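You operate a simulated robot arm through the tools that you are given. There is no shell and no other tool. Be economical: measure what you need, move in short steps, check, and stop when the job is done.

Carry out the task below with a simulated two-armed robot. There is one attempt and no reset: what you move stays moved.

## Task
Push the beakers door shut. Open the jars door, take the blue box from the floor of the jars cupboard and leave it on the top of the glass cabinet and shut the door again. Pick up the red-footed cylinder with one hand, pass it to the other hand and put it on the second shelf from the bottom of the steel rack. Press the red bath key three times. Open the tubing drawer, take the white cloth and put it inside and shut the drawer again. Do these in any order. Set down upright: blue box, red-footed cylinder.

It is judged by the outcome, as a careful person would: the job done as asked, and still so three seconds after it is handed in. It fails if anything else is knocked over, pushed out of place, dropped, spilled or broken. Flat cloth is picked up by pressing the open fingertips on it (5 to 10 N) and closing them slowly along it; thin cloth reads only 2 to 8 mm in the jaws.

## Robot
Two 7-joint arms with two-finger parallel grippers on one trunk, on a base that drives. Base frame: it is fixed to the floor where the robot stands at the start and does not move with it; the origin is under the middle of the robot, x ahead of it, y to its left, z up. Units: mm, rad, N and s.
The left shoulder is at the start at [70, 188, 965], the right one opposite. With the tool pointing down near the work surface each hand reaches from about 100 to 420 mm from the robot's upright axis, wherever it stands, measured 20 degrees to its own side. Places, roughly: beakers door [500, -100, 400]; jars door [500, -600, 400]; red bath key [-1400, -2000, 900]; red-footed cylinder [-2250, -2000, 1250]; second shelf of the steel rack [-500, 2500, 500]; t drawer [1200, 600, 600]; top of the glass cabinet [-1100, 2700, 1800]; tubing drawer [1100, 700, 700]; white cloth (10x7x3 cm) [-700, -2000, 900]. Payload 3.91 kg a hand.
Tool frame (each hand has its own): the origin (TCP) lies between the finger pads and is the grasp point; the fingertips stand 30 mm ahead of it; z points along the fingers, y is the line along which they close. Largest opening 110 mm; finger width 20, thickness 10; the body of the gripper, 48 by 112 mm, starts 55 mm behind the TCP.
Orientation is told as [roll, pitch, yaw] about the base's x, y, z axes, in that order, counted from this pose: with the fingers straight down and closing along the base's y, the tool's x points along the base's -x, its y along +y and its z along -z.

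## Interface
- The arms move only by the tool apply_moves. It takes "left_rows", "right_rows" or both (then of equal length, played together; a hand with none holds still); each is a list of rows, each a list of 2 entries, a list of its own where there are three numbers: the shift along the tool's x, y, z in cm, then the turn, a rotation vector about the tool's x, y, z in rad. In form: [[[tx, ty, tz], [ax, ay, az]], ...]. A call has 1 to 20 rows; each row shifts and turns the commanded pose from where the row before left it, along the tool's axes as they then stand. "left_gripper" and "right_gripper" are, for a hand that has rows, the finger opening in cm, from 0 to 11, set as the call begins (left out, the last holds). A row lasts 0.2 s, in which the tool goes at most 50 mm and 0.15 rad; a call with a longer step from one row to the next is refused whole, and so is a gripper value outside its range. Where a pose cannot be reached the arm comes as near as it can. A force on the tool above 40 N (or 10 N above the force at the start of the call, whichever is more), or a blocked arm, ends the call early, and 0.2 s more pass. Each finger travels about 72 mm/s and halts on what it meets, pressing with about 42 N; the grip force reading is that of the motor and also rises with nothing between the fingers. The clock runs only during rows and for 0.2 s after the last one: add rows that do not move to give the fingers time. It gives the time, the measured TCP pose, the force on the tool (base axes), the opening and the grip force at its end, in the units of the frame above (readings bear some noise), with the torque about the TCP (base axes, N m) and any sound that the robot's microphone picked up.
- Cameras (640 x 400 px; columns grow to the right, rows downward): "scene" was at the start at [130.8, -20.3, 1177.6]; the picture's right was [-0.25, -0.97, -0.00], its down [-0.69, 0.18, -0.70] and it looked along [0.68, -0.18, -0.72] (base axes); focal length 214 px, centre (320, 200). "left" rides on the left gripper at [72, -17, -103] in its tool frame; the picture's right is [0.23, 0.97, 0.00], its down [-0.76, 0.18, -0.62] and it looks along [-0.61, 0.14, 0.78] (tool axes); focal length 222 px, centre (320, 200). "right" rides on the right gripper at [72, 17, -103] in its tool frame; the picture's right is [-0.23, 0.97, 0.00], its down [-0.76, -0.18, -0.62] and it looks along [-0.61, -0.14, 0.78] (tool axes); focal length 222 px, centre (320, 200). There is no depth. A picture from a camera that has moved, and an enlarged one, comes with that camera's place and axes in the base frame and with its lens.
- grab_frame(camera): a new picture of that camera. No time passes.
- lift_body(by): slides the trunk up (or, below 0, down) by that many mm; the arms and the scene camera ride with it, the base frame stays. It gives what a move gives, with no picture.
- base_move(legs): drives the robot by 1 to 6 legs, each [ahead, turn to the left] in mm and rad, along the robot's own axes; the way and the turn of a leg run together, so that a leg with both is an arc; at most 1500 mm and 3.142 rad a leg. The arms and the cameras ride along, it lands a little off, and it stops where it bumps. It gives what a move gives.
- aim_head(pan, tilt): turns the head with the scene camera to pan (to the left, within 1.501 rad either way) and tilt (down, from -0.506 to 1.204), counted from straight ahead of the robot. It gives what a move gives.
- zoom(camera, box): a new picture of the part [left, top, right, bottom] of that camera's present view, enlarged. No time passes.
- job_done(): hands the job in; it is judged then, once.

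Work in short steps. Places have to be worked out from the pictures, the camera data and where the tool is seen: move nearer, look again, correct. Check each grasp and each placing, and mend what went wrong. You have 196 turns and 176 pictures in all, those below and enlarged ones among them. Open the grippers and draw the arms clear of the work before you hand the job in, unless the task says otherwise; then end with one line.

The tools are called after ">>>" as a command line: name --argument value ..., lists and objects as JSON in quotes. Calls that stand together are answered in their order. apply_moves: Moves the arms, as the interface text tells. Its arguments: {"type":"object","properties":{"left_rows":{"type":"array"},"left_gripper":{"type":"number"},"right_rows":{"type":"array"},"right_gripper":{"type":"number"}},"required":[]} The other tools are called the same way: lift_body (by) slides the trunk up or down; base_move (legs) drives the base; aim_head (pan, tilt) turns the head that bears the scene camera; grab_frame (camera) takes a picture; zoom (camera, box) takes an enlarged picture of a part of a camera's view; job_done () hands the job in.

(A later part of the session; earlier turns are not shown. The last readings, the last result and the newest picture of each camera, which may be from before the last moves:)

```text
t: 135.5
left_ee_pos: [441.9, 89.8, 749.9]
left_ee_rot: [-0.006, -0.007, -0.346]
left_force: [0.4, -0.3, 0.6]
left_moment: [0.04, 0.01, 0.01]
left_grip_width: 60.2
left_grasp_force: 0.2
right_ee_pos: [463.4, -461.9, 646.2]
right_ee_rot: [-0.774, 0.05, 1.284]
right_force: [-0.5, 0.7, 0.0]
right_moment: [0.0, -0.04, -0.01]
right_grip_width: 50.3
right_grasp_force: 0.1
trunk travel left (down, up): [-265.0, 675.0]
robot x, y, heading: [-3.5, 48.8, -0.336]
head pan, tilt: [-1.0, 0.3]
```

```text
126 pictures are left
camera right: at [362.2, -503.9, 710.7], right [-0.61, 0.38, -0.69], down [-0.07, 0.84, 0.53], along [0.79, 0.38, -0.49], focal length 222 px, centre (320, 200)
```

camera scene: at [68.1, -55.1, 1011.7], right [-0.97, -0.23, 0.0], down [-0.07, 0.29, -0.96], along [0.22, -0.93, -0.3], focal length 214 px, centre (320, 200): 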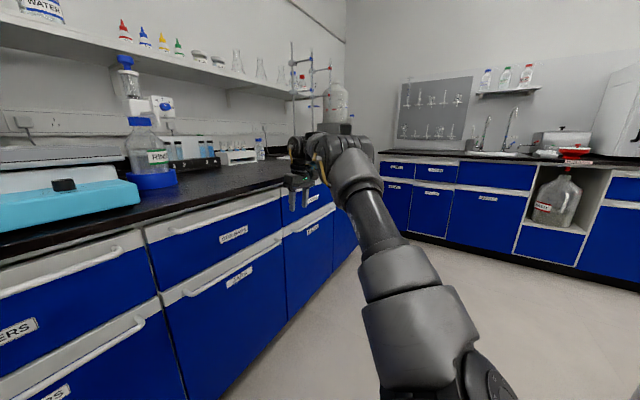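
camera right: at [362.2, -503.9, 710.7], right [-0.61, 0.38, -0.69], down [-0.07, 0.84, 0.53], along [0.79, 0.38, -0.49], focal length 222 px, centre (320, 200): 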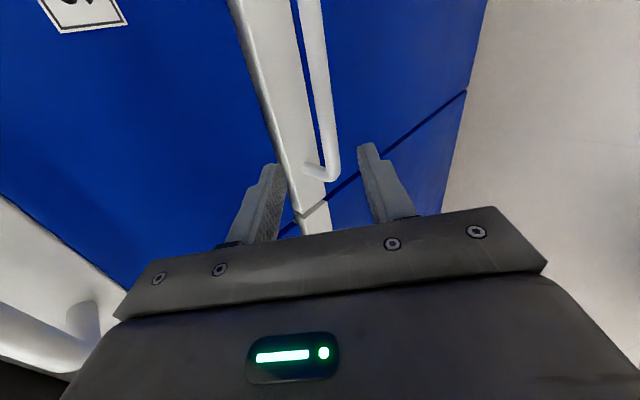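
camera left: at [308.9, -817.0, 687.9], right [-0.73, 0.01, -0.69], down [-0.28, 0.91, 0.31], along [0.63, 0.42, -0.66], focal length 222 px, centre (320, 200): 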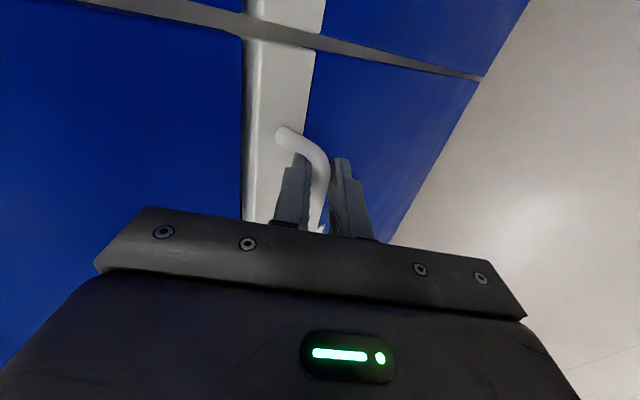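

The bar's end bend is ~28 mm left of the hand; I shift 20 mm further right and advance onto the bar.

>>> apply_moves --right_rows '[[[2, 0, 1], [0, 0, 0]], [[0, 0, 1.5], [0, 0, 0]], [[0, 0, 1.2], [0, 0, 0]], [[0, 0, 0.8], [0, 0, 0]]]'

>>> grab_frame --camera "right"

```text
t: 136.5
left_ee_pos: [442.7, 91.9, 749.3]
left_ee_rot: [-0.006, -0.006, -0.345]
left_force: [0.1, -0.4, -0.2]
left_moment: [-0.01, 0.01, 0.0]
left_grip_width: 60.1
left_grasp_force: 0.0
right_ee_pos: [488.2, -491.9, 614.5]
right_ee_rot: [-0.772, 0.05, 1.285]
right_force: [0.1, 0.9, 0.0]
right_moment: [-0.02, -0.01, -0.04]
right_grip_width: 50.2
right_grasp_force: 0.1
trunk travel left (down, up): [-265.0, 675.0]
robot x, y, heading: [-2.3, 52.1, -0.339]
head pan, tilt: [-1.0, 0.3]
```

```text
125 pictures are left
camera right: at [387.3, -534.2, 679.0], right [-0.61, 0.38, -0.69], down [-0.07, 0.84, 0.53], along [0.79, 0.38, -0.49], focal length 222 px, centre (320, 200)
```

right: 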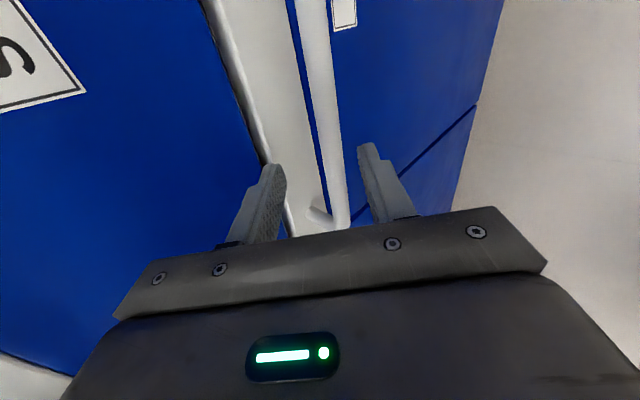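

Nearly there; advance 12 mm more and close.

>>> apply_moves --right_rows '[[[0, 0, 0.6], [0, 0, 0]], [[0, 0, 0.6], [0, 0, 0]]]'

>>> apply_moves --right_rows '[[[0, 0, 0], [0, 0, 0]], [[0, 0, 0], [0, 0, 0]], [[0, 0, 0], [0, 0, 0]], [[0, 0, 0], [0, 0, 0]]]' --right_gripper 0

```text
t: 137.2
left_ee_pos: [438.9, 91.8, 752.5]
left_ee_rot: [-0.005, -0.012, -0.348]
left_force: [0.4, 0.9, 0.0]
left_moment: [0.03, 0.03, 0.01]
left_grip_width: 60.2
left_grasp_force: 0.1
right_ee_pos: [492.9, -491.8, 611.6]
right_ee_rot: [-0.784, 0.049, 1.282]
right_force: [-28.5, 5.9, 21.1]
right_moment: [-0.06, -0.97, 0.16]
right_grip_width: 47.4
right_grasp_force: 0.2
trunk travel left (down, up): [-265.0, 675.0]
robot x, y, heading: [-1.4, 52.6, -0.346]
head pan, tilt: [-1.0, 0.3]
stopped in row 2 (right hand): the force on the tool passed its limit at 43 N (the readings are from after the stop); the commanded pose is now the measured one
```

```text
t: 138.1
left_ee_pos: [440.2, 91.8, 752.8]
left_ee_rot: [-0.007, -0.011, -0.348]
left_force: [0.7, -0.4, 0.5]
left_moment: [0.0, 0.01, 0.01]
left_grip_width: 60.0
left_grasp_force: 0.0
right_ee_pos: [487.0, -492.3, 602.5]
right_ee_rot: [-0.757, 0.048, 1.287]
right_force: [-19.6, 4.4, 20.1]
right_moment: [1.29, -0.43, -0.17]
right_grip_width: 13.3
right_grasp_force: 44.9
trunk travel left (down, up): [-265.0, 675.0]
robot x, y, heading: [-6.2, 51.9, -0.343]
head pan, tilt: [-1.0, 0.3]
stopped in row 4 (right hand): the force on the tool passed its limit at 227 N (the readings are from after the stop); the commanded pose is now the measured one
```

Bar gripped at 13 mm. Pull back gently.

>>> apply_moves --right_rows '[[[0, 0.3, -0.3], [0, 0, 0]], [[0, 0.4, -0.4], [0, 0, 0]], [[0, 0.5, -0.5], [0, 0, 0]], [[0, 0.6, -0.6], [0, 0, 0]], [[0, 0.7, -0.7], [0, 0, 0]]]'

>>> grab_frame --camera "right"

```text
t: 139.3
left_ee_pos: [440.3, 89.7, 752.7]
left_ee_rot: [-0.004, -0.008, -0.347]
left_force: [0.4, 0.2, 0.1]
left_moment: [0.04, -0.01, -0.03]
left_grip_width: 59.9
left_grasp_force: 0.1
right_ee_pos: [454.2, -486.3, 603.0]
right_ee_rot: [-0.758, 0.054, 1.285]
right_force: [0.1, -22.5, 28.2]
right_moment: [0.07, -0.34, 0.62]
right_grip_width: 12.7
right_grasp_force: 45.1
trunk travel left (down, up): [-265.0, 675.0]
robot x, y, heading: [-3.8, 53.8, -0.338]
head pan, tilt: [-1.0, 0.3]
```

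```text
124 pictures are left
camera right: at [354.6, -528.1, 668.7], right [-0.62, 0.38, -0.68], down [-0.06, 0.84, 0.53], along [0.78, 0.38, -0.5], focal length 222 px, centre (320, 200)
```

right: 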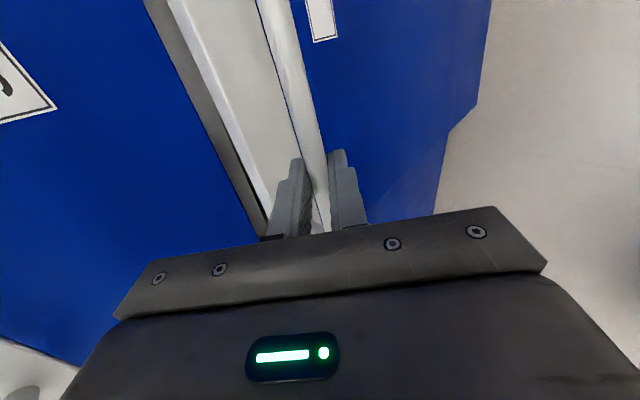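

The door opens: hinge is on the right. I continue along the arc about it, turning the hand with the door.

>>> apply_moves --right_rows '[[[0.25, 1.2, -1.4], [0, -0.045, -0.048]], [[0.25, 1.33, -1.27], [0, -0.045, -0.048]], [[0.25, 1.33, -1.27], [0, -0.045, -0.048]], [[0.25, 1.33, -1.27], [0, -0.034, -0.036]], [[0.25, 1.33, -1.27], [0, -0.034, -0.036]], [[0.25, 1.33, -1.27], [0, -0.034, -0.036]]]'

>>> aim_head --pan -0.6 --tilt 0.6

>>> grab_frame --camera "scene"

```text
t: 140.7
left_ee_pos: [441.6, 87.0, 751.9]
left_ee_rot: [-0.003, -0.004, -0.345]
left_force: [-0.9, -0.3, 0.0]
left_moment: [0.0, 0.04, -0.01]
left_grip_width: 60.1
left_grasp_force: 0.0
right_ee_pos: [345.9, -490.5, 601.1]
right_ee_rot: [-0.74, 0.049, 1.625]
right_force: [6.9, -42.9, 0.7]
right_moment: [0.06, -0.05, -0.98]
right_grip_width: 12.5
right_grasp_force: 44.7
trunk travel left (down, up): [-265.0, 675.0]
robot x, y, heading: [-2.2, 51.0, -0.339]
head pan, tilt: [-1.0, 0.3]
```

```text
t: 141.6
left_ee_pos: [442.9, 86.5, 750.6]
left_ee_rot: [-0.002, -0.004, -0.348]
left_force: [0.9, 0.1, -0.6]
left_moment: [-0.02, -0.01, -0.02]
left_grip_width: 60.1
left_grasp_force: 0.1
right_ee_pos: [344.7, -488.9, 601.1]
right_ee_rot: [-0.74, 0.048, 1.626]
right_force: [8.2, -42.9, 0.9]
right_moment: [-0.02, -0.04, -0.71]
right_grip_width: 12.7
right_grasp_force: 45.7
trunk travel left (down, up): [-265.0, 675.0]
robot x, y, heading: [-0.8, 51.4, -0.345]
head pan, tilt: [-0.6, 0.6]
```

```text
123 pictures are left
camera scene: at [97.8, -39.6, 983.9], right [-0.81, -0.59, 0.0], down [-0.33, 0.46, -0.82], along [0.48, -0.67, -0.57], focal length 214 px, centre (320, 200)
```

scene: 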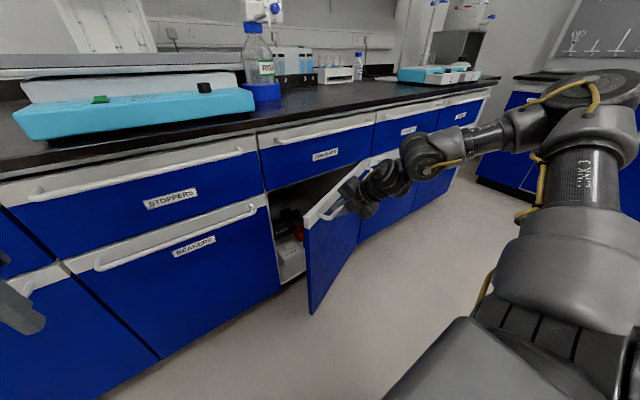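

Door is open ~22°, with some side load. I loosen the jaws slightly so the bar can slide while hooked, and continue the arc.

>>> apply_moves --right_rows '[[[1.0, 0.3, -0.3], [0, 0, 0]], [[0.3, 1.33, -1.27], [0, -0.034, -0.036]], [[0.3, 1.33, -1.27], [0, -0.034, -0.036]], [[0.3, 1.33, -1.27], [0, -0.034, -0.036]], [[0.3, 1.33, -1.27], [0, -0.034, -0.036]], [[0.3, 1.33, -1.27], [0, -0.034, -0.036]], [[0.3, 1.33, -1.27], [0, -0.034, -0.036]], [[0.3, 1.33, -1.27], [0, -0.034, -0.036]], [[0.3, 1.33, -1.27], [0, -0.034, -0.036]]]' --right_gripper 2.2

>>> grab_frame --camera "scene"

```text
t: 143.6
left_ee_pos: [442.0, 88.7, 750.5]
left_ee_rot: [-0.004, -0.008, -0.345]
left_force: [-0.7, -0.8, -0.4]
left_moment: [-0.01, -0.02, -0.04]
left_grip_width: 60.1
left_grasp_force: 0.1
right_ee_pos: [204.1, -551.4, 611.5]
right_ee_rot: [-0.718, 0.033, 2.031]
right_force: [0.5, -0.3, -0.9]
right_moment: [0.01, -0.02, -0.01]
right_grip_width: 21.7
right_grasp_force: 0.0
trunk travel left (down, up): [-265.0, 675.0]
robot x, y, heading: [-1.1, 51.4, -0.343]
head pan, tilt: [-0.6, 0.6]
```

```text
122 pictures are left
camera scene: at [97.2, -36.3, 984.3], right [-0.81, -0.59, 0.0], down [-0.33, 0.46, -0.82], along [0.48, -0.67, -0.57], focal length 214 px, centre (320, 200)
```

scene: 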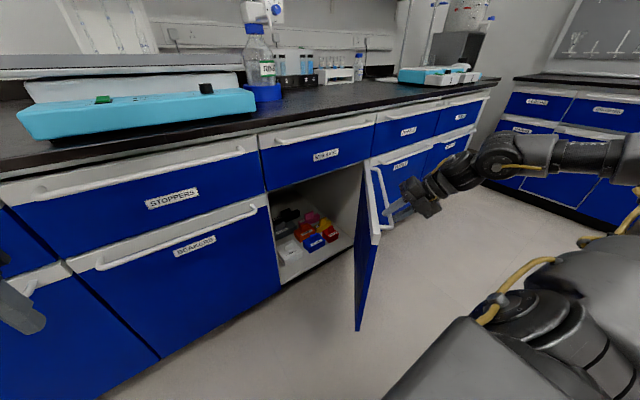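

Door is ~45° open and boxes show inside, a blue one among them. Continue the arc.

>>> apply_moves --right_rows '[[[0.3, 1.33, -1.27], [0, -0.034, -0.036]], [[0.3, 1.33, -1.27], [0, -0.034, -0.036]], [[0.3, 1.33, -1.27], [0, -0.034, -0.036]], [[0.3, 1.33, -1.27], [0, -0.034, -0.036]], [[0.3, 1.33, -1.27], [0, -0.034, -0.036]], [[0.3, 1.33, -1.27], [0, -0.034, -0.036]], [[0.3, 1.33, -1.27], [0, -0.034, -0.036]], [[0.3, 1.33, -1.27], [0, -0.034, -0.036]]]'

>>> grab_frame --camera "scene"

```text
t: 145.3
left_ee_pos: [442.0, 89.5, 751.0]
left_ee_rot: [-0.007, -0.007, -0.346]
left_force: [-0.4, 0.2, -0.7]
left_moment: [0.03, 0.01, 0.02]
left_grip_width: 59.8
left_grasp_force: 0.1
right_ee_pos: [99.0, -655.7, 617.9]
right_ee_rot: [-0.711, 0.016, 2.429]
right_force: [-0.4, -0.7, 0.8]
right_moment: [0.02, 0.0, 0.0]
right_grip_width: 22.0
right_grasp_force: 0.0
trunk travel left (down, up): [-265.0, 675.0]
robot x, y, heading: [-2.3, 54.5, -0.343]
head pan, tilt: [-0.6, 0.6]
```

```text
121 pictures are left
camera scene: at [97.5, -36.4, 984.2], right [-0.81, -0.59, 0.0], down [-0.33, 0.46, -0.82], along [0.48, -0.67, -0.57], focal length 214 px, centre (320, 200)
```

scene: 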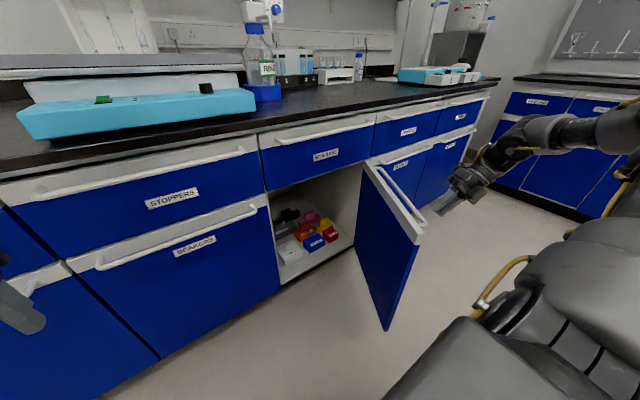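

The door is roughly 75° open. I check with the right camera whether the bar is still in the jaws.

>>> grab_frame --camera "right"

>>> zoom --camera "scene" --box '[250, 150, 490, 300]'

```text
120 pictures are left
camera right: at [100.7, -763.3, 685.8], right [-0.65, -0.42, -0.64], down [-0.76, 0.3, 0.58], along [-0.05, 0.86, -0.51], focal length 222 px, centre (320, 200)
```

right: 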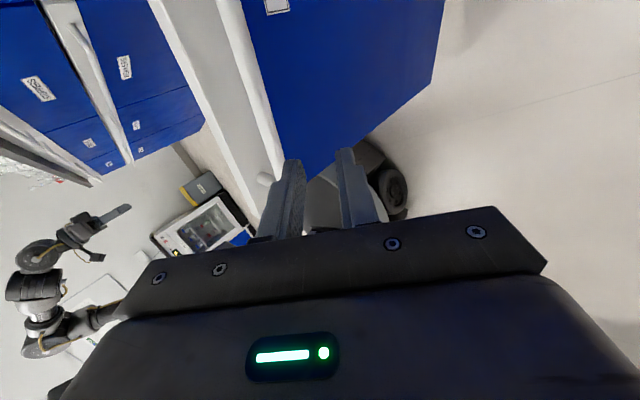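

```text
2.67 times, centred on (370, 225) of scene
camera zoom: at [97.5, -36.4, 984.2], right [-0.81, -0.59, 0.0], down [-0.33, 0.46, -0.82], along [0.48, -0.67, -0.57], focal length 572 px, centre (187, 133)
```

zoom: 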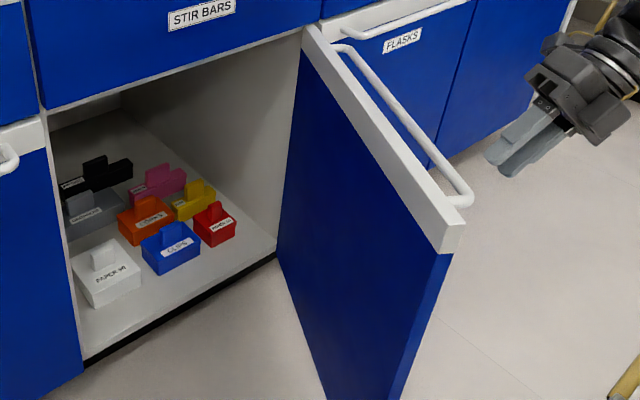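

The hand slipped past the bar's end; the door stands 58° open and the blue "CLIPS" box is at the front of the cupboard floor. I raise the right hand over the door and unwind it along its path, then restore it to plain.

>>> apply_moves --right_rows '[[[0.1, -3.1, -3.5], [0, 0, 0]], [[0.1, -3.1, -3.5], [0, 0, 0]], [[0.1, -3.1, -3.5], [0, 0, 0]], [[-0.3, -1.33, 1.27], [0, 0.034, 0.036]], [[-0.3, -1.33, 1.27], [0, 0.034, 0.036]], [[-0.3, -1.33, 1.27], [0, 0.034, 0.036]], [[-0.3, -1.33, 1.27], [0, 0.034, 0.036]], [[-0.3, -1.33, 1.27], [0, 0.034, 0.036]], [[-0.3, -1.33, 1.27], [0, 0.034, 0.036]], [[-0.3, -1.33, 1.27], [0, 0.034, 0.036]], [[-0.3, -1.33, 1.27], [0, 0.034, 0.036]], [[-0.3, -1.33, 1.27], [0, 0.034, 0.036]], [[-0.3, -1.33, 1.27], [0, 0.034, 0.036]], [[-0.3, -1.33, 1.27], [0, 0.034, 0.036]], [[-0.3, -1.33, 1.27], [0, 0.034, 0.036]], [[-0.3, -1.33, 1.27], [0, 0.034, 0.036]], [[0, 0, 0], [0, 0.05, 0.055]], [[0, 0, 0], [0, 0.05, 0.055]]]'

>>> apply_moves --right_rows '[[[0, 0, 0], [-0.051, 0.051, 0.1235]], [[0, 0, 0], [-0.051, 0.051, 0.1235]], [[0, 0, 0], [-0.051, 0.051, 0.1235]], [[0, 0, 0], [-0.051, 0.051, 0.1235]], [[0, 0, 0], [-0.051, 0.051, 0.1235]], [[0, 0, 0], [-0.051, 0.051, 0.1235]], [[0, 0, 0], [-0.051, 0.051, 0.1235]], [[0, 0, 0], [-0.051, 0.051, 0.1235]], [[0, 0, 0], [-0.051, 0.051, 0.1235]], [[0, 0, 0], [-0.051, 0.051, 0.1235]], [[0, 0, 0], [-0.051, 0.051, 0.1235]], [[0, 0, 0], [-0.051, 0.051, 0.1235]]]'

>>> grab_frame --camera "scene"

```text
t: 149.2
left_ee_pos: [442.1, 89.9, 751.4]
left_ee_rot: [-0.008, -0.007, -0.344]
left_force: [-0.4, -0.6, 0.5]
left_moment: [0.02, -0.01, 0.03]
left_grip_width: 59.9
left_grasp_force: 0.0
right_ee_pos: [283.1, -498.2, 748.3]
right_ee_rot: [-0.736, 0.042, 1.632]
right_force: [1.1, 0.0, 1.7]
right_moment: [-0.01, -0.02, 0.0]
right_grip_width: 21.9
right_grasp_force: 0.1
trunk travel left (down, up): [-265.0, 675.0]
robot x, y, heading: [-5.0, 51.2, -0.342]
head pan, tilt: [-0.6, 0.6]
```

```text
t: 151.8
left_ee_pos: [441.6, 89.0, 750.7]
left_ee_rot: [-0.006, -0.007, -0.345]
left_force: [-0.3, -0.2, -0.1]
left_moment: [0.01, -0.03, 0.01]
left_grip_width: 60.0
left_grasp_force: 0.0
right_ee_pos: [282.0, -499.3, 746.9]
right_ee_rot: [-0.041, 0.05, 0.059]
right_force: [0.2, -0.1, 0.4]
right_moment: [0.0, 0.0, -0.02]
right_grip_width: 22.1
right_grasp_force: 0.1
trunk travel left (down, up): [-265.0, 675.0]
robot x, y, heading: [-7.3, 52.9, -0.342]
head pan, tilt: [-0.6, 0.6]
```

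```text
118 pictures are left
camera scene: at [97.7, -36.3, 984.2], right [-0.81, -0.59, 0.0], down [-0.33, 0.46, -0.82], along [0.48, -0.67, -0.57], focal length 214 px, centre (320, 200)
```

scene: 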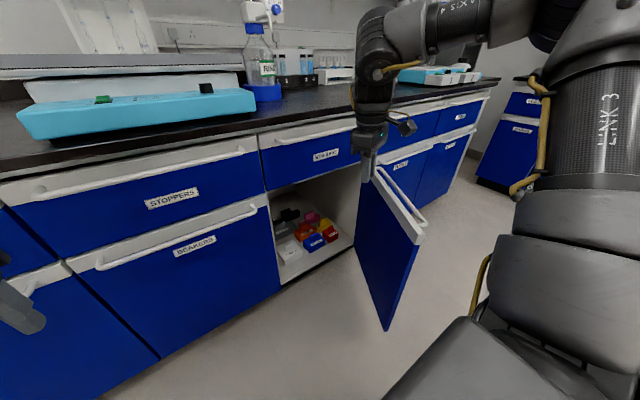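

The right hand now points down on the inner side of the door. I lower the trunk and sweep the hand to push the door further open.

>>> lift_body --by -190

>>> apply_moves --right_rows '[[[3.6, -1.2, 0], [0, 0, 0]], [[3.6, -1.2, 0], [0, 0, 0]], [[3.3, -1.9, 0], [0, 0, 0]], [[3.3, -1.9, 0], [0, 0, 0]], [[2.9, -2.5, 0], [0, 0, 0]], [[2.9, -2.5, 0], [0, 0, 0]], [[2.3, -3.0, 0], [0, 0, 0]], [[2.3, -3.0, 0], [0, 0, 0]], [[1.7, -3.4, 0], [0, 0, 0]]]' --right_gripper 0

>>> grab_frame --camera "scene"

```text
t: 153.8
left_ee_pos: [442.0, 90.3, 561.9]
left_ee_rot: [-0.005, -0.007, -0.346]
left_force: [0.2, -0.5, -0.9]
left_moment: [0.0, 0.04, 0.01]
left_grip_width: 59.9
left_grasp_force: 0.1
right_ee_pos: [281.5, -498.9, 557.2]
right_ee_rot: [-0.042, 0.047, 0.061]
right_force: [-0.2, -0.3, -0.4]
right_moment: [0.0, 0.0, -0.02]
right_grip_width: 22.2
right_grasp_force: 0.0
trunk travel left (down, up): [-75.0, 865.0]
robot x, y, heading: [-4.8, 54.6, -0.339]
head pan, tilt: [-0.6, 0.6]
```

```text
t: 155.8
left_ee_pos: [442.5, 89.6, 561.5]
left_ee_rot: [-0.005, -0.008, -0.349]
left_force: [-0.6, 0.0, -0.3]
left_moment: [0.04, 0.02, 0.01]
left_grip_width: 60.2
left_grasp_force: 0.1
right_ee_pos: [35.8, -720.5, 574.3]
right_ee_rot: [-0.043, 0.047, 0.061]
right_force: [0.4, 0.0, -0.1]
right_moment: [0.01, -0.03, 0.01]
right_grip_width: 0.0
right_grasp_force: 37.4
trunk travel left (down, up): [-75.0, 865.0]
robot x, y, heading: [-5.4, 53.7, -0.338]
head pan, tilt: [-0.6, 0.6]
```

```text
117 pictures are left
camera scene: at [97.3, -36.4, 794.2], right [-0.81, -0.59, 0.0], down [-0.33, 0.46, -0.82], along [0.48, -0.67, -0.57], focal length 214 px, centre (320, 200)
```

scene: 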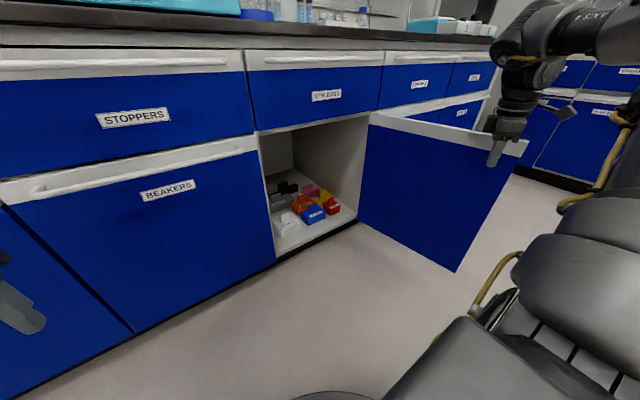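

The door is now about 90° open. I nudge it a bit further, then tuck the right hand back in.

>>> apply_moves --right_rows '[[[1.2, -3.5, 0], [0, 0, 0]], [[0.6, -3.6, 0], [0, 0, 0]], [[0.2, -3.6, 0], [0, 0, 0]], [[-1, 4.5, 0], [0, 0, 0]], [[-1, 4.5, 0], [0, 0, 0]], [[-1, 4.5, 0], [0, 0, 0]], [[-1, 4.5, 0], [0, 0, -0.08]], [[-1, 4.5, 0], [0, 0, -0.08]], [[-1, 4.5, 0], [0, 0, -0.08]], [[-1, 4.5, 0], [0, 0, -0.08]], [[-1, 4.5, 0], [0, 0, -0.08]], [[-0.5, 4.5, 0], [0, 0, 0]], [[0, 4.5, 0], [0, 0, 0]], [[0, 4.5, 0], [0, 0, 0]]]'

>>> grab_frame --camera "scene"

```text
t: 156.5
left_ee_pos: [442.5, 90.8, 561.3]
left_ee_rot: [-0.007, -0.009, -0.348]
left_force: [0.1, 0.2, 0.7]
left_moment: [0.03, -0.03, 0.0]
left_grip_width: 60.0
left_grasp_force: 0.1
right_ee_pos: [25.5, -781.1, 581.3]
right_ee_rot: [-0.017, 0.037, 0.044]
right_force: [5.6, 21.6, 4.6]
right_moment: [-0.05, 0.0, -0.16]
right_grip_width: 0.0
right_grasp_force: 36.7
trunk travel left (down, up): [-75.0, 865.0]
robot x, y, heading: [-4.4, 54.9, -0.345]
head pan, tilt: [-0.6, 0.6]
stopped in row 3 (right hand): the force on the tool passed its limit at 114 N (the readings are from after the stop); the commanded pose is now the measured one
```

```text
116 pictures are left
camera scene: at [97.2, -34.5, 794.7], right [-0.81, -0.59, 0.0], down [-0.33, 0.46, -0.83], along [0.48, -0.67, -0.56], focal length 214 px, centre (320, 200)
```

scene: 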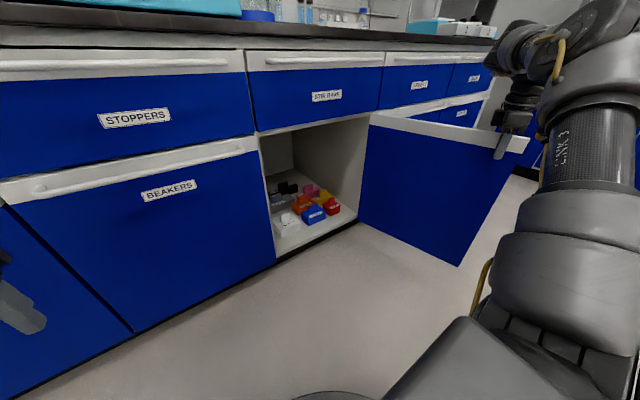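

The door is at its stop. Now tuck the right hand.

>>> apply_moves --right_rows '[[[-1, 4.5, 0], [0, 0, 0]], [[-1, 4.5, 0], [0, 0, 0]], [[-1, 4.5, 0], [0, 0, 0]], [[-1, 4.5, 0], [0, 0, -0.08]], [[-1, 4.5, 0], [0, 0, -0.08]], [[-1, 4.5, 0], [0, 0, -0.08]], [[-1, 4.5, 0], [0, 0, -0.08]], [[-1, 4.5, 0], [0, 0, -0.08]], [[-0.5, 4.5, 0], [0, 0, 0]], [[0, 4.5, 0], [0, 0, 0]], [[0, 4.5, 0], [0, 0, 0]]]'

```text
t: 158.9
left_ee_pos: [442.5, 89.2, 561.3]
left_ee_rot: [-0.006, -0.006, -0.347]
left_force: [0.5, -0.2, 0.5]
left_moment: [0.0, -0.02, -0.03]
left_grip_width: 60.1
left_grasp_force: 0.1
right_ee_pos: [29.3, -348.1, 626.3]
right_ee_rot: [0.003, 0.045, 0.444]
right_force: [-0.5, -0.3, 0.2]
right_moment: [0.0, 0.02, -0.03]
right_grip_width: 0.1
right_grasp_force: 37.5
right hand out of reach, approached as far as the arm can: row 9, 10, 11
trunk travel left (down, up): [-75.0, 865.0]
robot x, y, heading: [-3.9, 54.1, -0.344]
head pan, tilt: [-0.6, 0.6]
```

Right hand is tucked. I drive to stand in front of the opening, turned slightly right.

>>> base_move --legs '[[0, -1.2], [340, 0], [0, 1.0]]'

>>> aim_head --pan 0 --tilt 0.7

>>> grab_frame --camera "scene"

```text
t: 166.6
left_ee_pos: [457.4, -327.2, 561.2]
left_ee_rot: [-0.005, -0.006, -0.521]
left_force: [0.3, -0.7, 0.1]
left_moment: [-0.02, 0.0, 0.03]
left_grip_width: 60.1
left_grasp_force: 0.1
right_ee_pos: [-24.7, -687.5, 625.4]
right_ee_rot: [0.0, 0.044, 0.271]
right_force: [0.7, 0.6, -0.3]
right_moment: [-0.04, -0.02, 0.01]
right_grip_width: 0.0
right_grasp_force: 37.6
trunk travel left (down, up): [-75.0, 865.0]
robot x, y, heading: [9.1, -285.1, -0.518]
head pan, tilt: [-0.6, 0.6]
```

```text
t: 167.6
left_ee_pos: [456.3, -325.9, 560.8]
left_ee_rot: [-0.005, -0.007, -0.521]
left_force: [0.2, -0.8, 0.7]
left_moment: [-0.02, 0.01, 0.0]
left_grip_width: 60.2
left_grasp_force: 0.0
right_ee_pos: [-24.5, -688.4, 625.9]
right_ee_rot: [0.001, 0.044, 0.27]
right_force: [0.0, -0.1, 0.4]
right_moment: [-0.02, -0.01, -0.03]
right_grip_width: 0.0
right_grasp_force: 37.4
trunk travel left (down, up): [-75.0, 865.0]
robot x, y, heading: [12.0, -285.0, -0.514]
head pan, tilt: [0.0, 0.7]
```

```text
115 pictures are left
camera scene: at [131.0, -352.6, 785.6], right [-0.49, -0.87, 0.0], down [-0.56, 0.32, -0.77], along [0.66, -0.38, -0.64], focal length 214 px, centre (320, 200)
```

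scene: 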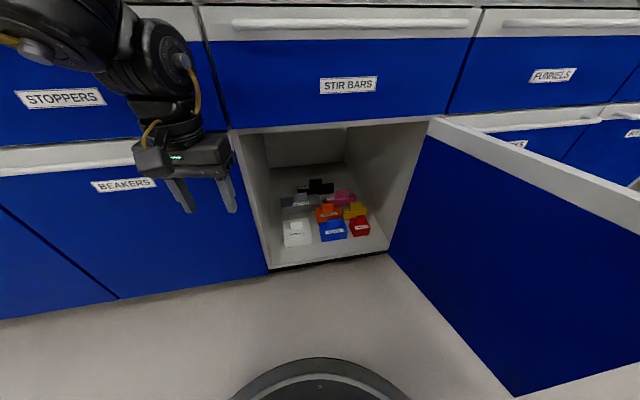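

The opening is well in view. Zoom on the boxes.

>>> zoom --camera "scene" --box '[260, 165, 400, 255]'

```text
4.44 times, centred on (330, 210) of scene
camera zoom: at [131.0, -352.6, 785.6], right [-0.49, -0.87, 0.0], down [-0.56, 0.32, -0.77], along [0.66, -0.38, -0.64], focal length 953 px, centre (276, 156)
```

zoom: 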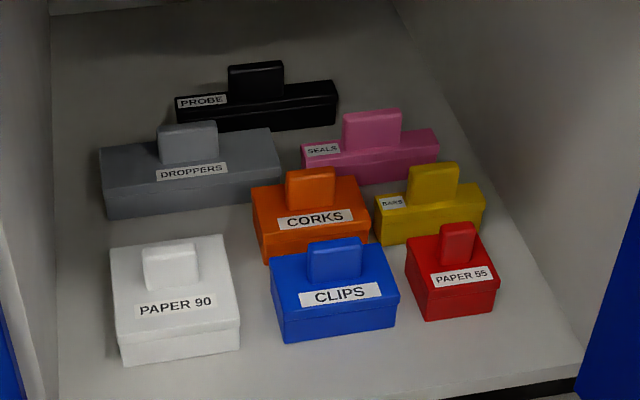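

The blue CLIPS box has a thin upright tab, centre at about [596, -676, 195]; floor at z≈134. I lower the trunk, bring the left hand in front of the opening and pitch it forward ~50°.

>>> lift_body --by -70

>>> apply_moves --left_rows '[[[-1.67, -3.93, 2.67], [0, 0, 0]], [[-1.67, -3.93, 2.67], [0, 0, 0]], [[-1.67, -3.93, 2.67], [0, 0, 0]], [[-1.67, -3.93, 2.67], [0, 0, 0]], [[-1.67, -3.93, 2.67], [0, 0, 0]], [[-1.67, -3.93, 2.67], [0, 0, 0]], [[0, 0, 0], [0, -0.15, 0]], [[0, 0, 0], [0, -0.15, 0]], [[0, 0, 0], [0, -0.15, 0]], [[0, 0, 0], [0, -0.15, 0]], [[0, 0, 0], [0, -0.15, 0]], [[0, 0, 0], [0, -0.15, 0]]]' --left_gripper 9

>>> grab_frame --camera "left"

>>> grab_frame --camera "scene"

```text
t: 168.7
left_ee_pos: [457.5, -326.3, 491.5]
left_ee_rot: [-0.005, -0.008, -0.52]
left_force: [-0.3, -0.1, 0.9]
left_moment: [0.01, -0.03, -0.02]
left_grip_width: 59.9
left_grasp_force: 0.0
right_ee_pos: [-24.3, -686.8, 555.5]
right_ee_rot: [0.0, 0.044, 0.271]
right_force: [-0.4, 1.2, 0.0]
right_moment: [0.0, 0.0, 0.03]
right_grip_width: 0.0
right_grasp_force: 37.8
trunk travel left (down, up): [-5.0, 935.0]
robot x, y, heading: [9.7, -287.9, -0.517]
head pan, tilt: [0.0, 0.7]
```

```text
refused: row 1 steps farther than a row can; nothing moved
```

```text
113 pictures are left
camera left: at [383.4, -304.8, 594.7], right [0.29, 0.96, -0.01], down [0.75, -0.22, 0.63], along [0.6, -0.19, -0.78], focal length 222 px, centre (320, 200)
```

left: 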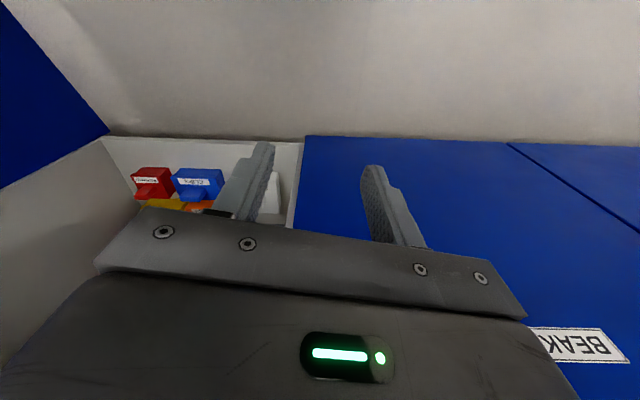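

```text
112 pictures are left
camera scene: at [131.0, -352.5, 715.7], right [-0.49, -0.87, 0.0], down [-0.56, 0.32, -0.76], along [0.67, -0.38, -0.64], focal length 214 px, centre (320, 200)
```

scene: 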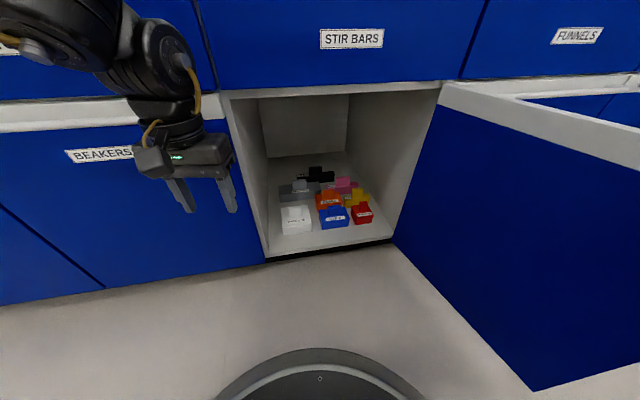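

One row was slightly over the step limit; I resend it with smaller steps.

>>> apply_moves --left_rows '[[[-1.43, -3.37, 2.29], [0, 0, 0]], [[-1.43, -3.37, 2.29], [0, 0, 0]], [[-1.43, -3.37, 2.29], [0, 0, 0]], [[-1.43, -3.37, 2.29], [0, 0, 0]], [[-1.43, -3.37, 2.29], [0, 0, 0]], [[-1.43, -3.37, 2.29], [0, 0, 0]], [[-1.43, -3.37, 2.29], [0, 0, 0]], [[0, 0, 0], [0, -0.15, 0]], [[0, 0, 0], [0, -0.15, 0]], [[0, 0, 0], [0, -0.15, 0]], [[0, 0, 0], [0, -0.15, 0]], [[0, 0, 0], [0, -0.15, 0]], [[0, 0, 0], [0, -0.15, 0]]]' --left_gripper 9

>>> grab_frame --camera "left"

```text
t: 171.5
left_ee_pos: [434.7, -581.4, 339.6]
left_ee_rot: [-0.045, -0.909, -0.47]
left_force: [0.4, -0.4, 0.3]
left_moment: [-0.01, 0.04, 0.0]
left_grip_width: 90.2
left_grasp_force: 0.1
right_ee_pos: [-23.7, -686.6, 555.8]
right_ee_rot: [-0.001, 0.044, 0.27]
right_force: [0.2, -0.3, 0.5]
right_moment: [-0.02, -0.01, 0.0]
right_grip_width: 0.0
right_grasp_force: 37.2
trunk travel left (down, up): [-5.0, 935.0]
robot x, y, heading: [11.8, -285.6, -0.519]
head pan, tilt: [0.0, 0.7]
```

```text
111 pictures are left
camera left: at [314.5, -535.6, 347.1], right [0.34, 0.92, -0.21], down [0.08, 0.19, 0.98], along [0.94, -0.35, -0.01], focal length 222 px, centre (320, 200)
```

left: 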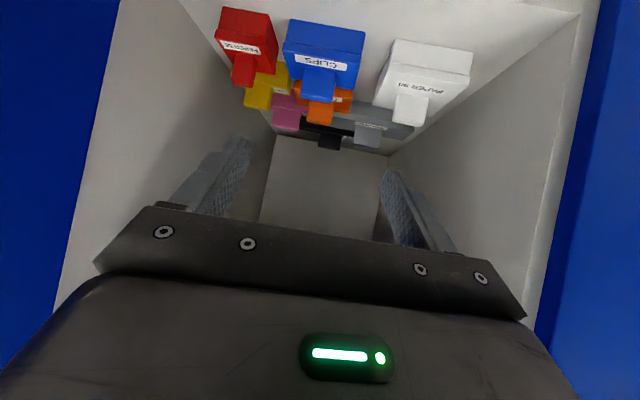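

The box's tab is straight ahead and lower. I advance along the tool axis to about 70 mm short and look again.

>>> apply_moves --left_rows '[[[0, -0.12, 3.6], [0, 0, 0]], [[0, -0.12, 3.6], [0, 0, 0]], [[0, -0.12, 3.6], [0, 0, 0]], [[0, -0.12, 3.6], [0, 0, 0]]]'

>>> grab_frame --camera "left"

>>> grab_frame --camera "scene"

```text
t: 172.5
left_ee_pos: [523.7, -646.1, 243.7]
left_ee_rot: [-0.008, -0.906, -0.515]
left_force: [-0.4, -0.1, -0.1]
left_moment: [-0.03, 0.01, 0.0]
left_grip_width: 89.9
left_grasp_force: 0.1
right_ee_pos: [-24.9, -687.5, 555.4]
right_ee_rot: [0.001, 0.044, 0.272]
right_force: [-0.9, 0.1, -0.6]
right_moment: [0.0, 0.01, 0.01]
right_grip_width: 0.0
right_grasp_force: 37.2
trunk travel left (down, up): [-5.0, 935.0]
robot x, y, heading: [9.3, -285.4, -0.519]
head pan, tilt: [0.0, 0.7]
```

```text
110 pictures are left
camera left: at [404.3, -598.4, 252.0], right [0.36, 0.91, -0.18], down [0.07, 0.17, 0.98], along [0.93, -0.37, 0.0], focal length 222 px, centre (320, 200)
```

left: 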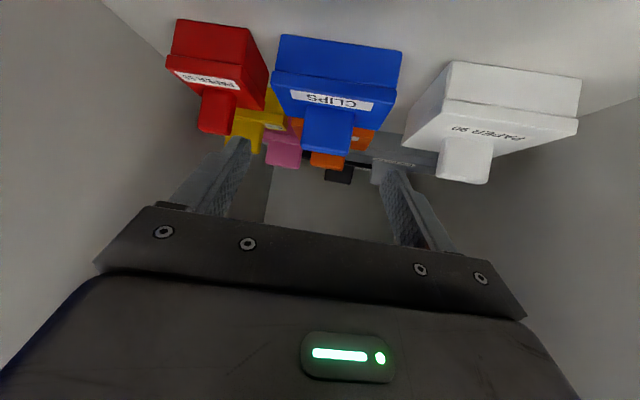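

```text
109 pictures are left
camera scene: at [130.9, -352.6, 715.7], right [-0.49, -0.87, 0.0], down [-0.56, 0.32, -0.77], along [0.67, -0.38, -0.64], focal length 214 px, centre (320, 200)
```

scene: 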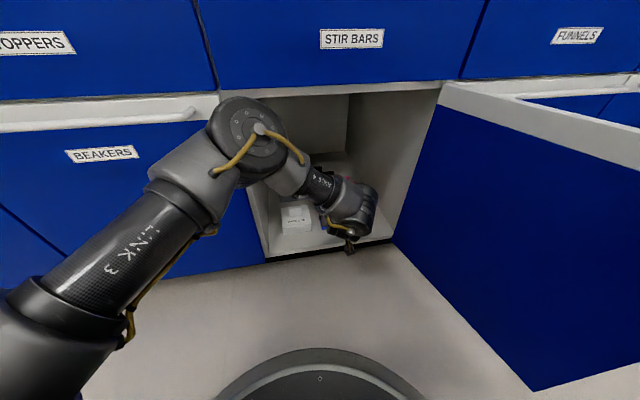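

Triangulation gives the tab at about (592, -674), z 172–210. I narrow the jaws to 70 mm and make the final approach.

>>> apply_moves --left_rows '[[[-0.4, 0.45, 2.2], [0, 0, 0]], [[-0.5, 0.45, 2.2], [0, 0, 0]], [[0, 0, 2.0], [0, 0, 0]]]' --left_gripper 7

>>> grab_frame --camera "left"

```text
t: 173.3
left_ee_pos: [576.0, -663.6, 212.4]
left_ee_rot: [-0.009, -0.906, -0.515]
left_force: [0.3, 1.5, 0.3]
left_moment: [0.01, 0.02, -0.01]
left_grip_width: 69.8
left_grasp_force: 0.0
right_ee_pos: [-24.4, -687.6, 555.8]
right_ee_rot: [0.001, 0.045, 0.27]
right_force: [0.2, -0.8, 0.4]
right_moment: [0.0, 0.03, -0.04]
right_grip_width: 0.0
right_grasp_force: 37.5
trunk travel left (down, up): [-5.0, 935.0]
robot x, y, heading: [10.4, -289.6, -0.517]
head pan, tilt: [0.0, 0.7]
```

```text
108 pictures are left
camera left: at [456.8, -617.0, 219.7], right [0.36, 0.91, -0.18], down [0.07, 0.17, 0.98], along [0.93, -0.37, -0.01], focal length 222 px, centre (320, 200)
```

left: 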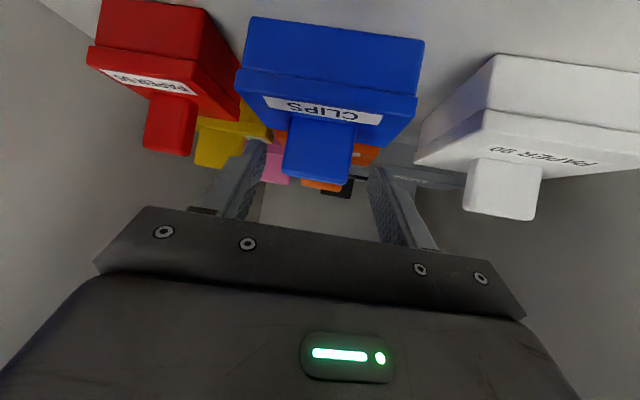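

The tab sits between the fingers laterally. Advance 23 mm and close slowly.

>>> apply_moves --left_rows '[[[0, 0, 1.2], [0, 0, 0]], [[0, 0, 1.2], [0, 0, 0]]]'

>>> apply_moves --left_rows '[[[0, 0, 0], [0, 0, 0]], [[0, 0, 0], [0, 0, 0]], [[0, 0, 0], [0, 0, 0]]]' --left_gripper 3.5

>>> grab_frame --camera "left"

```text
t: 173.9
left_ee_pos: [591.9, -672.9, 196.7]
left_ee_rot: [-0.008, -0.905, -0.511]
left_force: [0.1, -0.6, -0.2]
left_moment: [0.01, 0.0, -0.02]
left_grip_width: 69.9
left_grasp_force: 0.0
right_ee_pos: [-23.1, -687.0, 556.5]
right_ee_rot: [0.001, 0.044, 0.271]
right_force: [0.0, 0.0, -0.6]
right_moment: [-0.01, 0.0, 0.0]
right_grip_width: 0.0
right_grasp_force: 37.7
trunk travel left (down, up): [-5.0, 935.0]
robot x, y, heading: [11.3, -287.6, -0.516]
head pan, tilt: [0.0, 0.7]
```

```text
t: 174.7
left_ee_pos: [591.2, -672.7, 196.9]
left_ee_rot: [-0.009, -0.909, -0.515]
left_force: [1.3, 0.1, 0.3]
left_moment: [0.06, -0.01, -0.03]
left_grip_width: 47.3
left_grasp_force: 41.8
right_ee_pos: [-24.1, -687.5, 554.8]
right_ee_rot: [0.0, 0.043, 0.27]
right_force: [-0.2, -0.1, -0.1]
right_moment: [0.02, 0.0, 0.0]
right_grip_width: 0.0
right_grasp_force: 38.2
trunk travel left (down, up): [-5.0, 935.0]
robot x, y, heading: [12.2, -281.8, -0.518]
head pan, tilt: [0.0, 0.7]
```

```text
107 pictures are left
camera left: at [472.8, -625.4, 204.7], right [0.36, 0.91, -0.18], down [0.07, 0.17, 0.98], along [0.93, -0.37, 0.0], focal length 222 px, centre (320, 200)
```

left: 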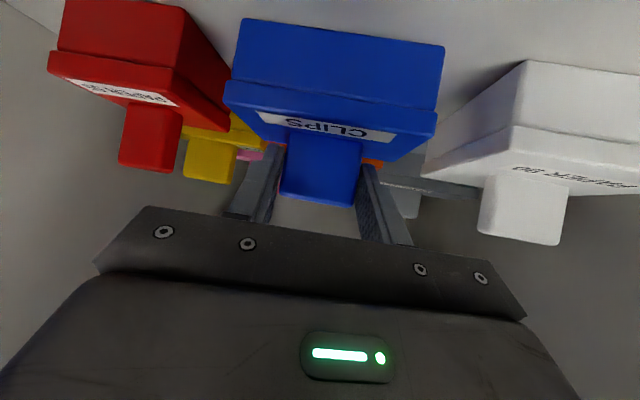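

Gripped firmly on the tab (47 mm). Lift it slightly straight up and check that the whole box comes.

>>> apply_moves --left_rows '[[[-1.2, 0, -0.93], [0, 0, 0]], [[-1.6, 0, -1.23], [0, 0, 0]], [[-1.6, 0, -1.23], [0, 0, 0]], [[-1.6, 0, -1.23], [0, 0, 0]]]' --left_gripper 3

>>> grab_frame --camera "left"

>>> zoom --camera "scene" --box '[240, 140, 420, 260]'

```text
t: 175.7
left_ee_pos: [593.0, -672.7, 271.6]
left_ee_rot: [-0.008, -0.904, -0.516]
left_force: [0.7, 0.6, -0.1]
left_moment: [0.0, 0.04, 0.0]
left_grip_width: 47.4
left_grasp_force: 42.5
right_ee_pos: [-23.3, -686.9, 555.2]
right_ee_rot: [0.002, 0.043, 0.272]
right_force: [0.2, 1.0, 0.2]
right_moment: [0.0, 0.0, -0.01]
right_grip_width: 0.4
right_grasp_force: 37.6
trunk travel left (down, up): [-5.0, 935.0]
robot x, y, heading: [11.0, -286.4, -0.519]
head pan, tilt: [0.0, 0.7]
```

```text
106 pictures are left
camera left: at [473.4, -624.8, 279.5], right [0.36, 0.91, -0.18], down [0.07, 0.17, 0.98], along [0.93, -0.37, 0.0], focal length 222 px, centre (320, 200)
```

left: 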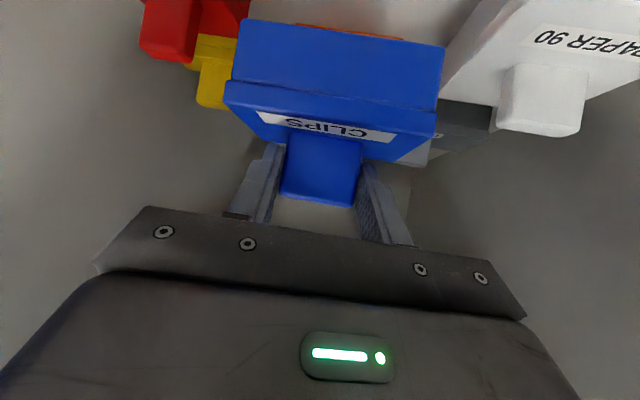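

```text
3.33 times, centred on (330, 200) of scene
camera zoom: at [131.1, -352.7, 715.6], right [-0.49, -0.87, 0.0], down [-0.56, 0.32, -0.76], along [0.67, -0.38, -0.64], focal length 715 px, centre (287, 200)
```

zoom: 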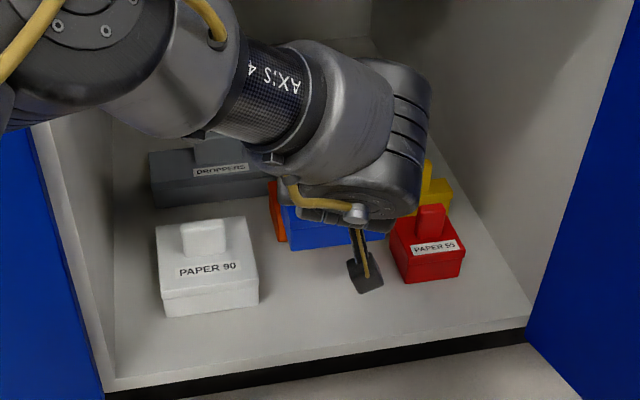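

The whole box is lifted cleanly. I withdraw it straight out of the cupboard.

>>> apply_moves --left_rows '[[[2.6, 0, -3.3], [0, 0, 0]], [[2.6, 0, -3.3], [0, 0, 0]], [[2.6, 0, -3.3], [0, 0, 0]], [[2.6, 0, -3.3], [0, 0, 0]], [[2.6, 0, -3.3], [0, 0, 0]], [[2.6, 0, -3.3], [0, 0, 0]]]'

>>> grab_frame --camera "scene"

```text
t: 177.1
left_ee_pos: [415.7, -548.6, 286.6]
left_ee_rot: [-0.014, -0.901, -0.512]
left_force: [-0.4, -0.5, -1.3]
left_moment: [0.01, 0.03, 0.01]
left_grip_width: 47.4
left_grasp_force: 41.8
left hand out of reach, approached as far as the arm can: row 5, 6
right_ee_pos: [-24.6, -686.5, 555.9]
right_ee_rot: [-0.002, 0.044, 0.269]
right_force: [0.3, 0.6, 0.4]
right_moment: [-0.01, 0.03, -0.01]
right_grip_width: 0.1
right_grasp_force: 37.7
trunk travel left (down, up): [-5.0, 935.0]
robot x, y, heading: [11.7, -282.4, -0.52]
head pan, tilt: [0.0, 0.7]
```

```text
104 pictures are left
camera scene: at [131.1, -352.7, 715.6], right [-0.49, -0.87, 0.0], down [-0.56, 0.32, -0.76], along [0.67, -0.38, -0.64], focal length 214 px, centre (320, 200)
```

scene: 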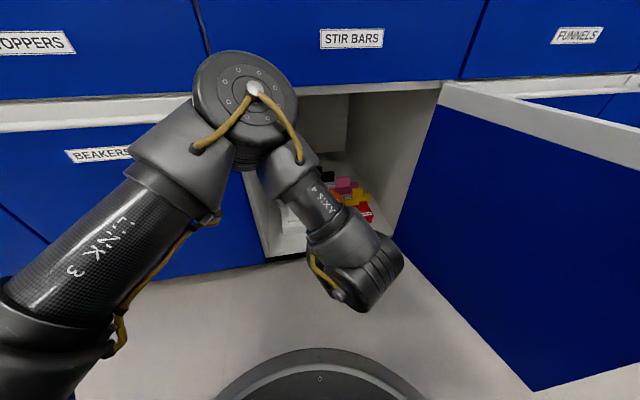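

Box is out. Now I back off and bring the right hand around the free edge to the outer side of the door, to swing it shut.

>>> base_move --legs '[[-165, 0]]'

>>> apply_moves --right_rows '[[[2.45, -3.6, 0], [0, 0, 0]], [[2.45, -3.6, 0], [0, 0, 0]], [[2.45, -3.6, 0], [0, 0, 0]], [[2.45, -3.6, 0], [0, 0, 0]]]'

>>> aim_head --pan -0.7 --tilt 0.6

>>> grab_frame --camera "scene"

```text
t: 178.5
left_ee_pos: [272.0, -466.0, 286.6]
left_ee_rot: [-0.012, -0.899, -0.512]
left_force: [0.0, -0.1, -0.8]
left_moment: [0.0, 0.06, 0.02]
left_grip_width: 47.4
left_grasp_force: 41.6
right_ee_pos: [-168.0, -605.8, 555.8]
right_ee_rot: [0.0, 0.043, 0.273]
right_force: [-1.0, 0.2, 0.0]
right_moment: [0.02, 0.01, 0.0]
right_grip_width: 0.0
right_grasp_force: 37.6
trunk travel left (down, up): [-5.0, 935.0]
robot x, y, heading: [-132.7, -206.7, -0.515]
head pan, tilt: [0.0, 0.7]
```

```text
t: 179.5
left_ee_pos: [272.7, -467.0, 285.9]
left_ee_rot: [-0.013, -0.898, -0.512]
left_force: [0.6, 0.3, -1.4]
left_moment: [0.06, 0.01, -0.02]
left_grip_width: 47.1
left_grasp_force: 41.9
right_ee_pos: [-220.9, -770.9, 556.9]
right_ee_rot: [-0.002, 0.044, 0.273]
right_force: [-0.3, 0.3, 0.0]
right_moment: [0.01, 0.0, 0.0]
right_grip_width: 0.1
right_grasp_force: 38.4
right hand out of reach, approached as far as the arm can: row 4
trunk travel left (down, up): [-5.0, 935.0]
robot x, y, heading: [-135.9, -204.1, -0.511]
head pan, tilt: [0.0, 0.7]
```

```text
t: 180.6
left_ee_pos: [273.0, -466.4, 285.9]
left_ee_rot: [-0.013, -0.898, -0.514]
left_force: [-0.3, 0.4, -1.3]
left_moment: [0.02, 0.0, -0.04]
left_grip_width: 47.1
left_grasp_force: 41.9
right_ee_pos: [-220.4, -771.6, 556.8]
right_ee_rot: [-0.002, 0.042, 0.271]
right_force: [0.1, -0.1, 0.2]
right_moment: [-0.02, -0.01, 0.0]
right_grip_width: 0.2
right_grasp_force: 38.3
trunk travel left (down, up): [-5.0, 935.0]
robot x, y, heading: [-134.1, -202.9, -0.512]
head pan, tilt: [-0.7, 0.6]
```

```text
103 pictures are left
camera scene: at [-56.5, -311.6, 724.2], right [-0.94, -0.35, 0.0], down [-0.2, 0.53, -0.82], along [0.29, -0.77, -0.57], focal length 214 px, centre (320, 200)
```

scene: 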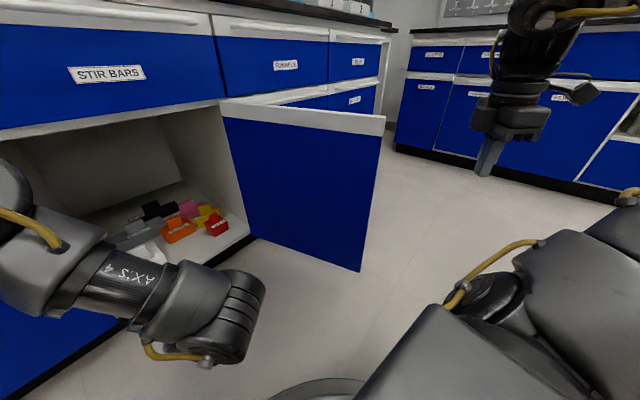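

The right hand is just outside the door's free edge. I move it forward along the door's outer side.

>>> apply_moves --right_rows '[[[-2.6, -3.2, 0], [0, 0, 0]], [[-3.3, -2.9, 0], [0, 0, 0]], [[-3.6, -2.4, 0], [0, 0, 0]], [[-3.6, -2.4, 0], [0, 0, 0]], [[-3.6, -2.4, 0], [0, 0, 0]], [[-2.0, -1.4, 0], [0, 0, 0]]]'

>>> grab_frame --camera "scene"

```text
t: 181.8
left_ee_pos: [271.0, -468.3, 285.5]
left_ee_rot: [-0.012, -0.9, -0.514]
left_force: [-0.2, -0.7, -0.7]
left_moment: [0.03, 0.0, -0.01]
left_grip_width: 47.2
left_grasp_force: 41.9
right_ee_pos: [-42.7, -851.9, 545.2]
right_ee_rot: [0.011, 0.058, 0.263]
right_force: [-3.4, 0.3, -0.8]
right_moment: [-0.08, -0.26, 0.2]
right_grip_width: 0.0
right_grasp_force: 37.8
trunk travel left (down, up): [-5.0, 935.0]
robot x, y, heading: [-133.8, -207.8, -0.522]
head pan, tilt: [-0.7, 0.6]
stopped in row 6 (right hand): the force on the tool passed its limit at 100 N (the readings are from after the stop); the commanded pose is now the measured one
```

```text
102 pictures are left
camera scene: at [-57.2, -311.8, 724.1], right [-0.94, -0.34, 0.0], down [-0.19, 0.53, -0.82], along [0.28, -0.77, -0.57], focal length 214 px, centre (320, 200)
```

scene: 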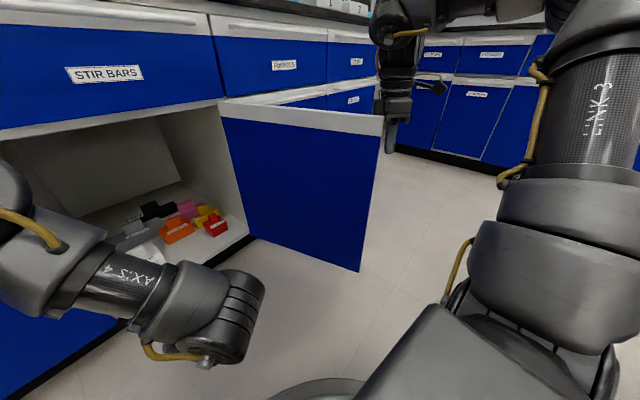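

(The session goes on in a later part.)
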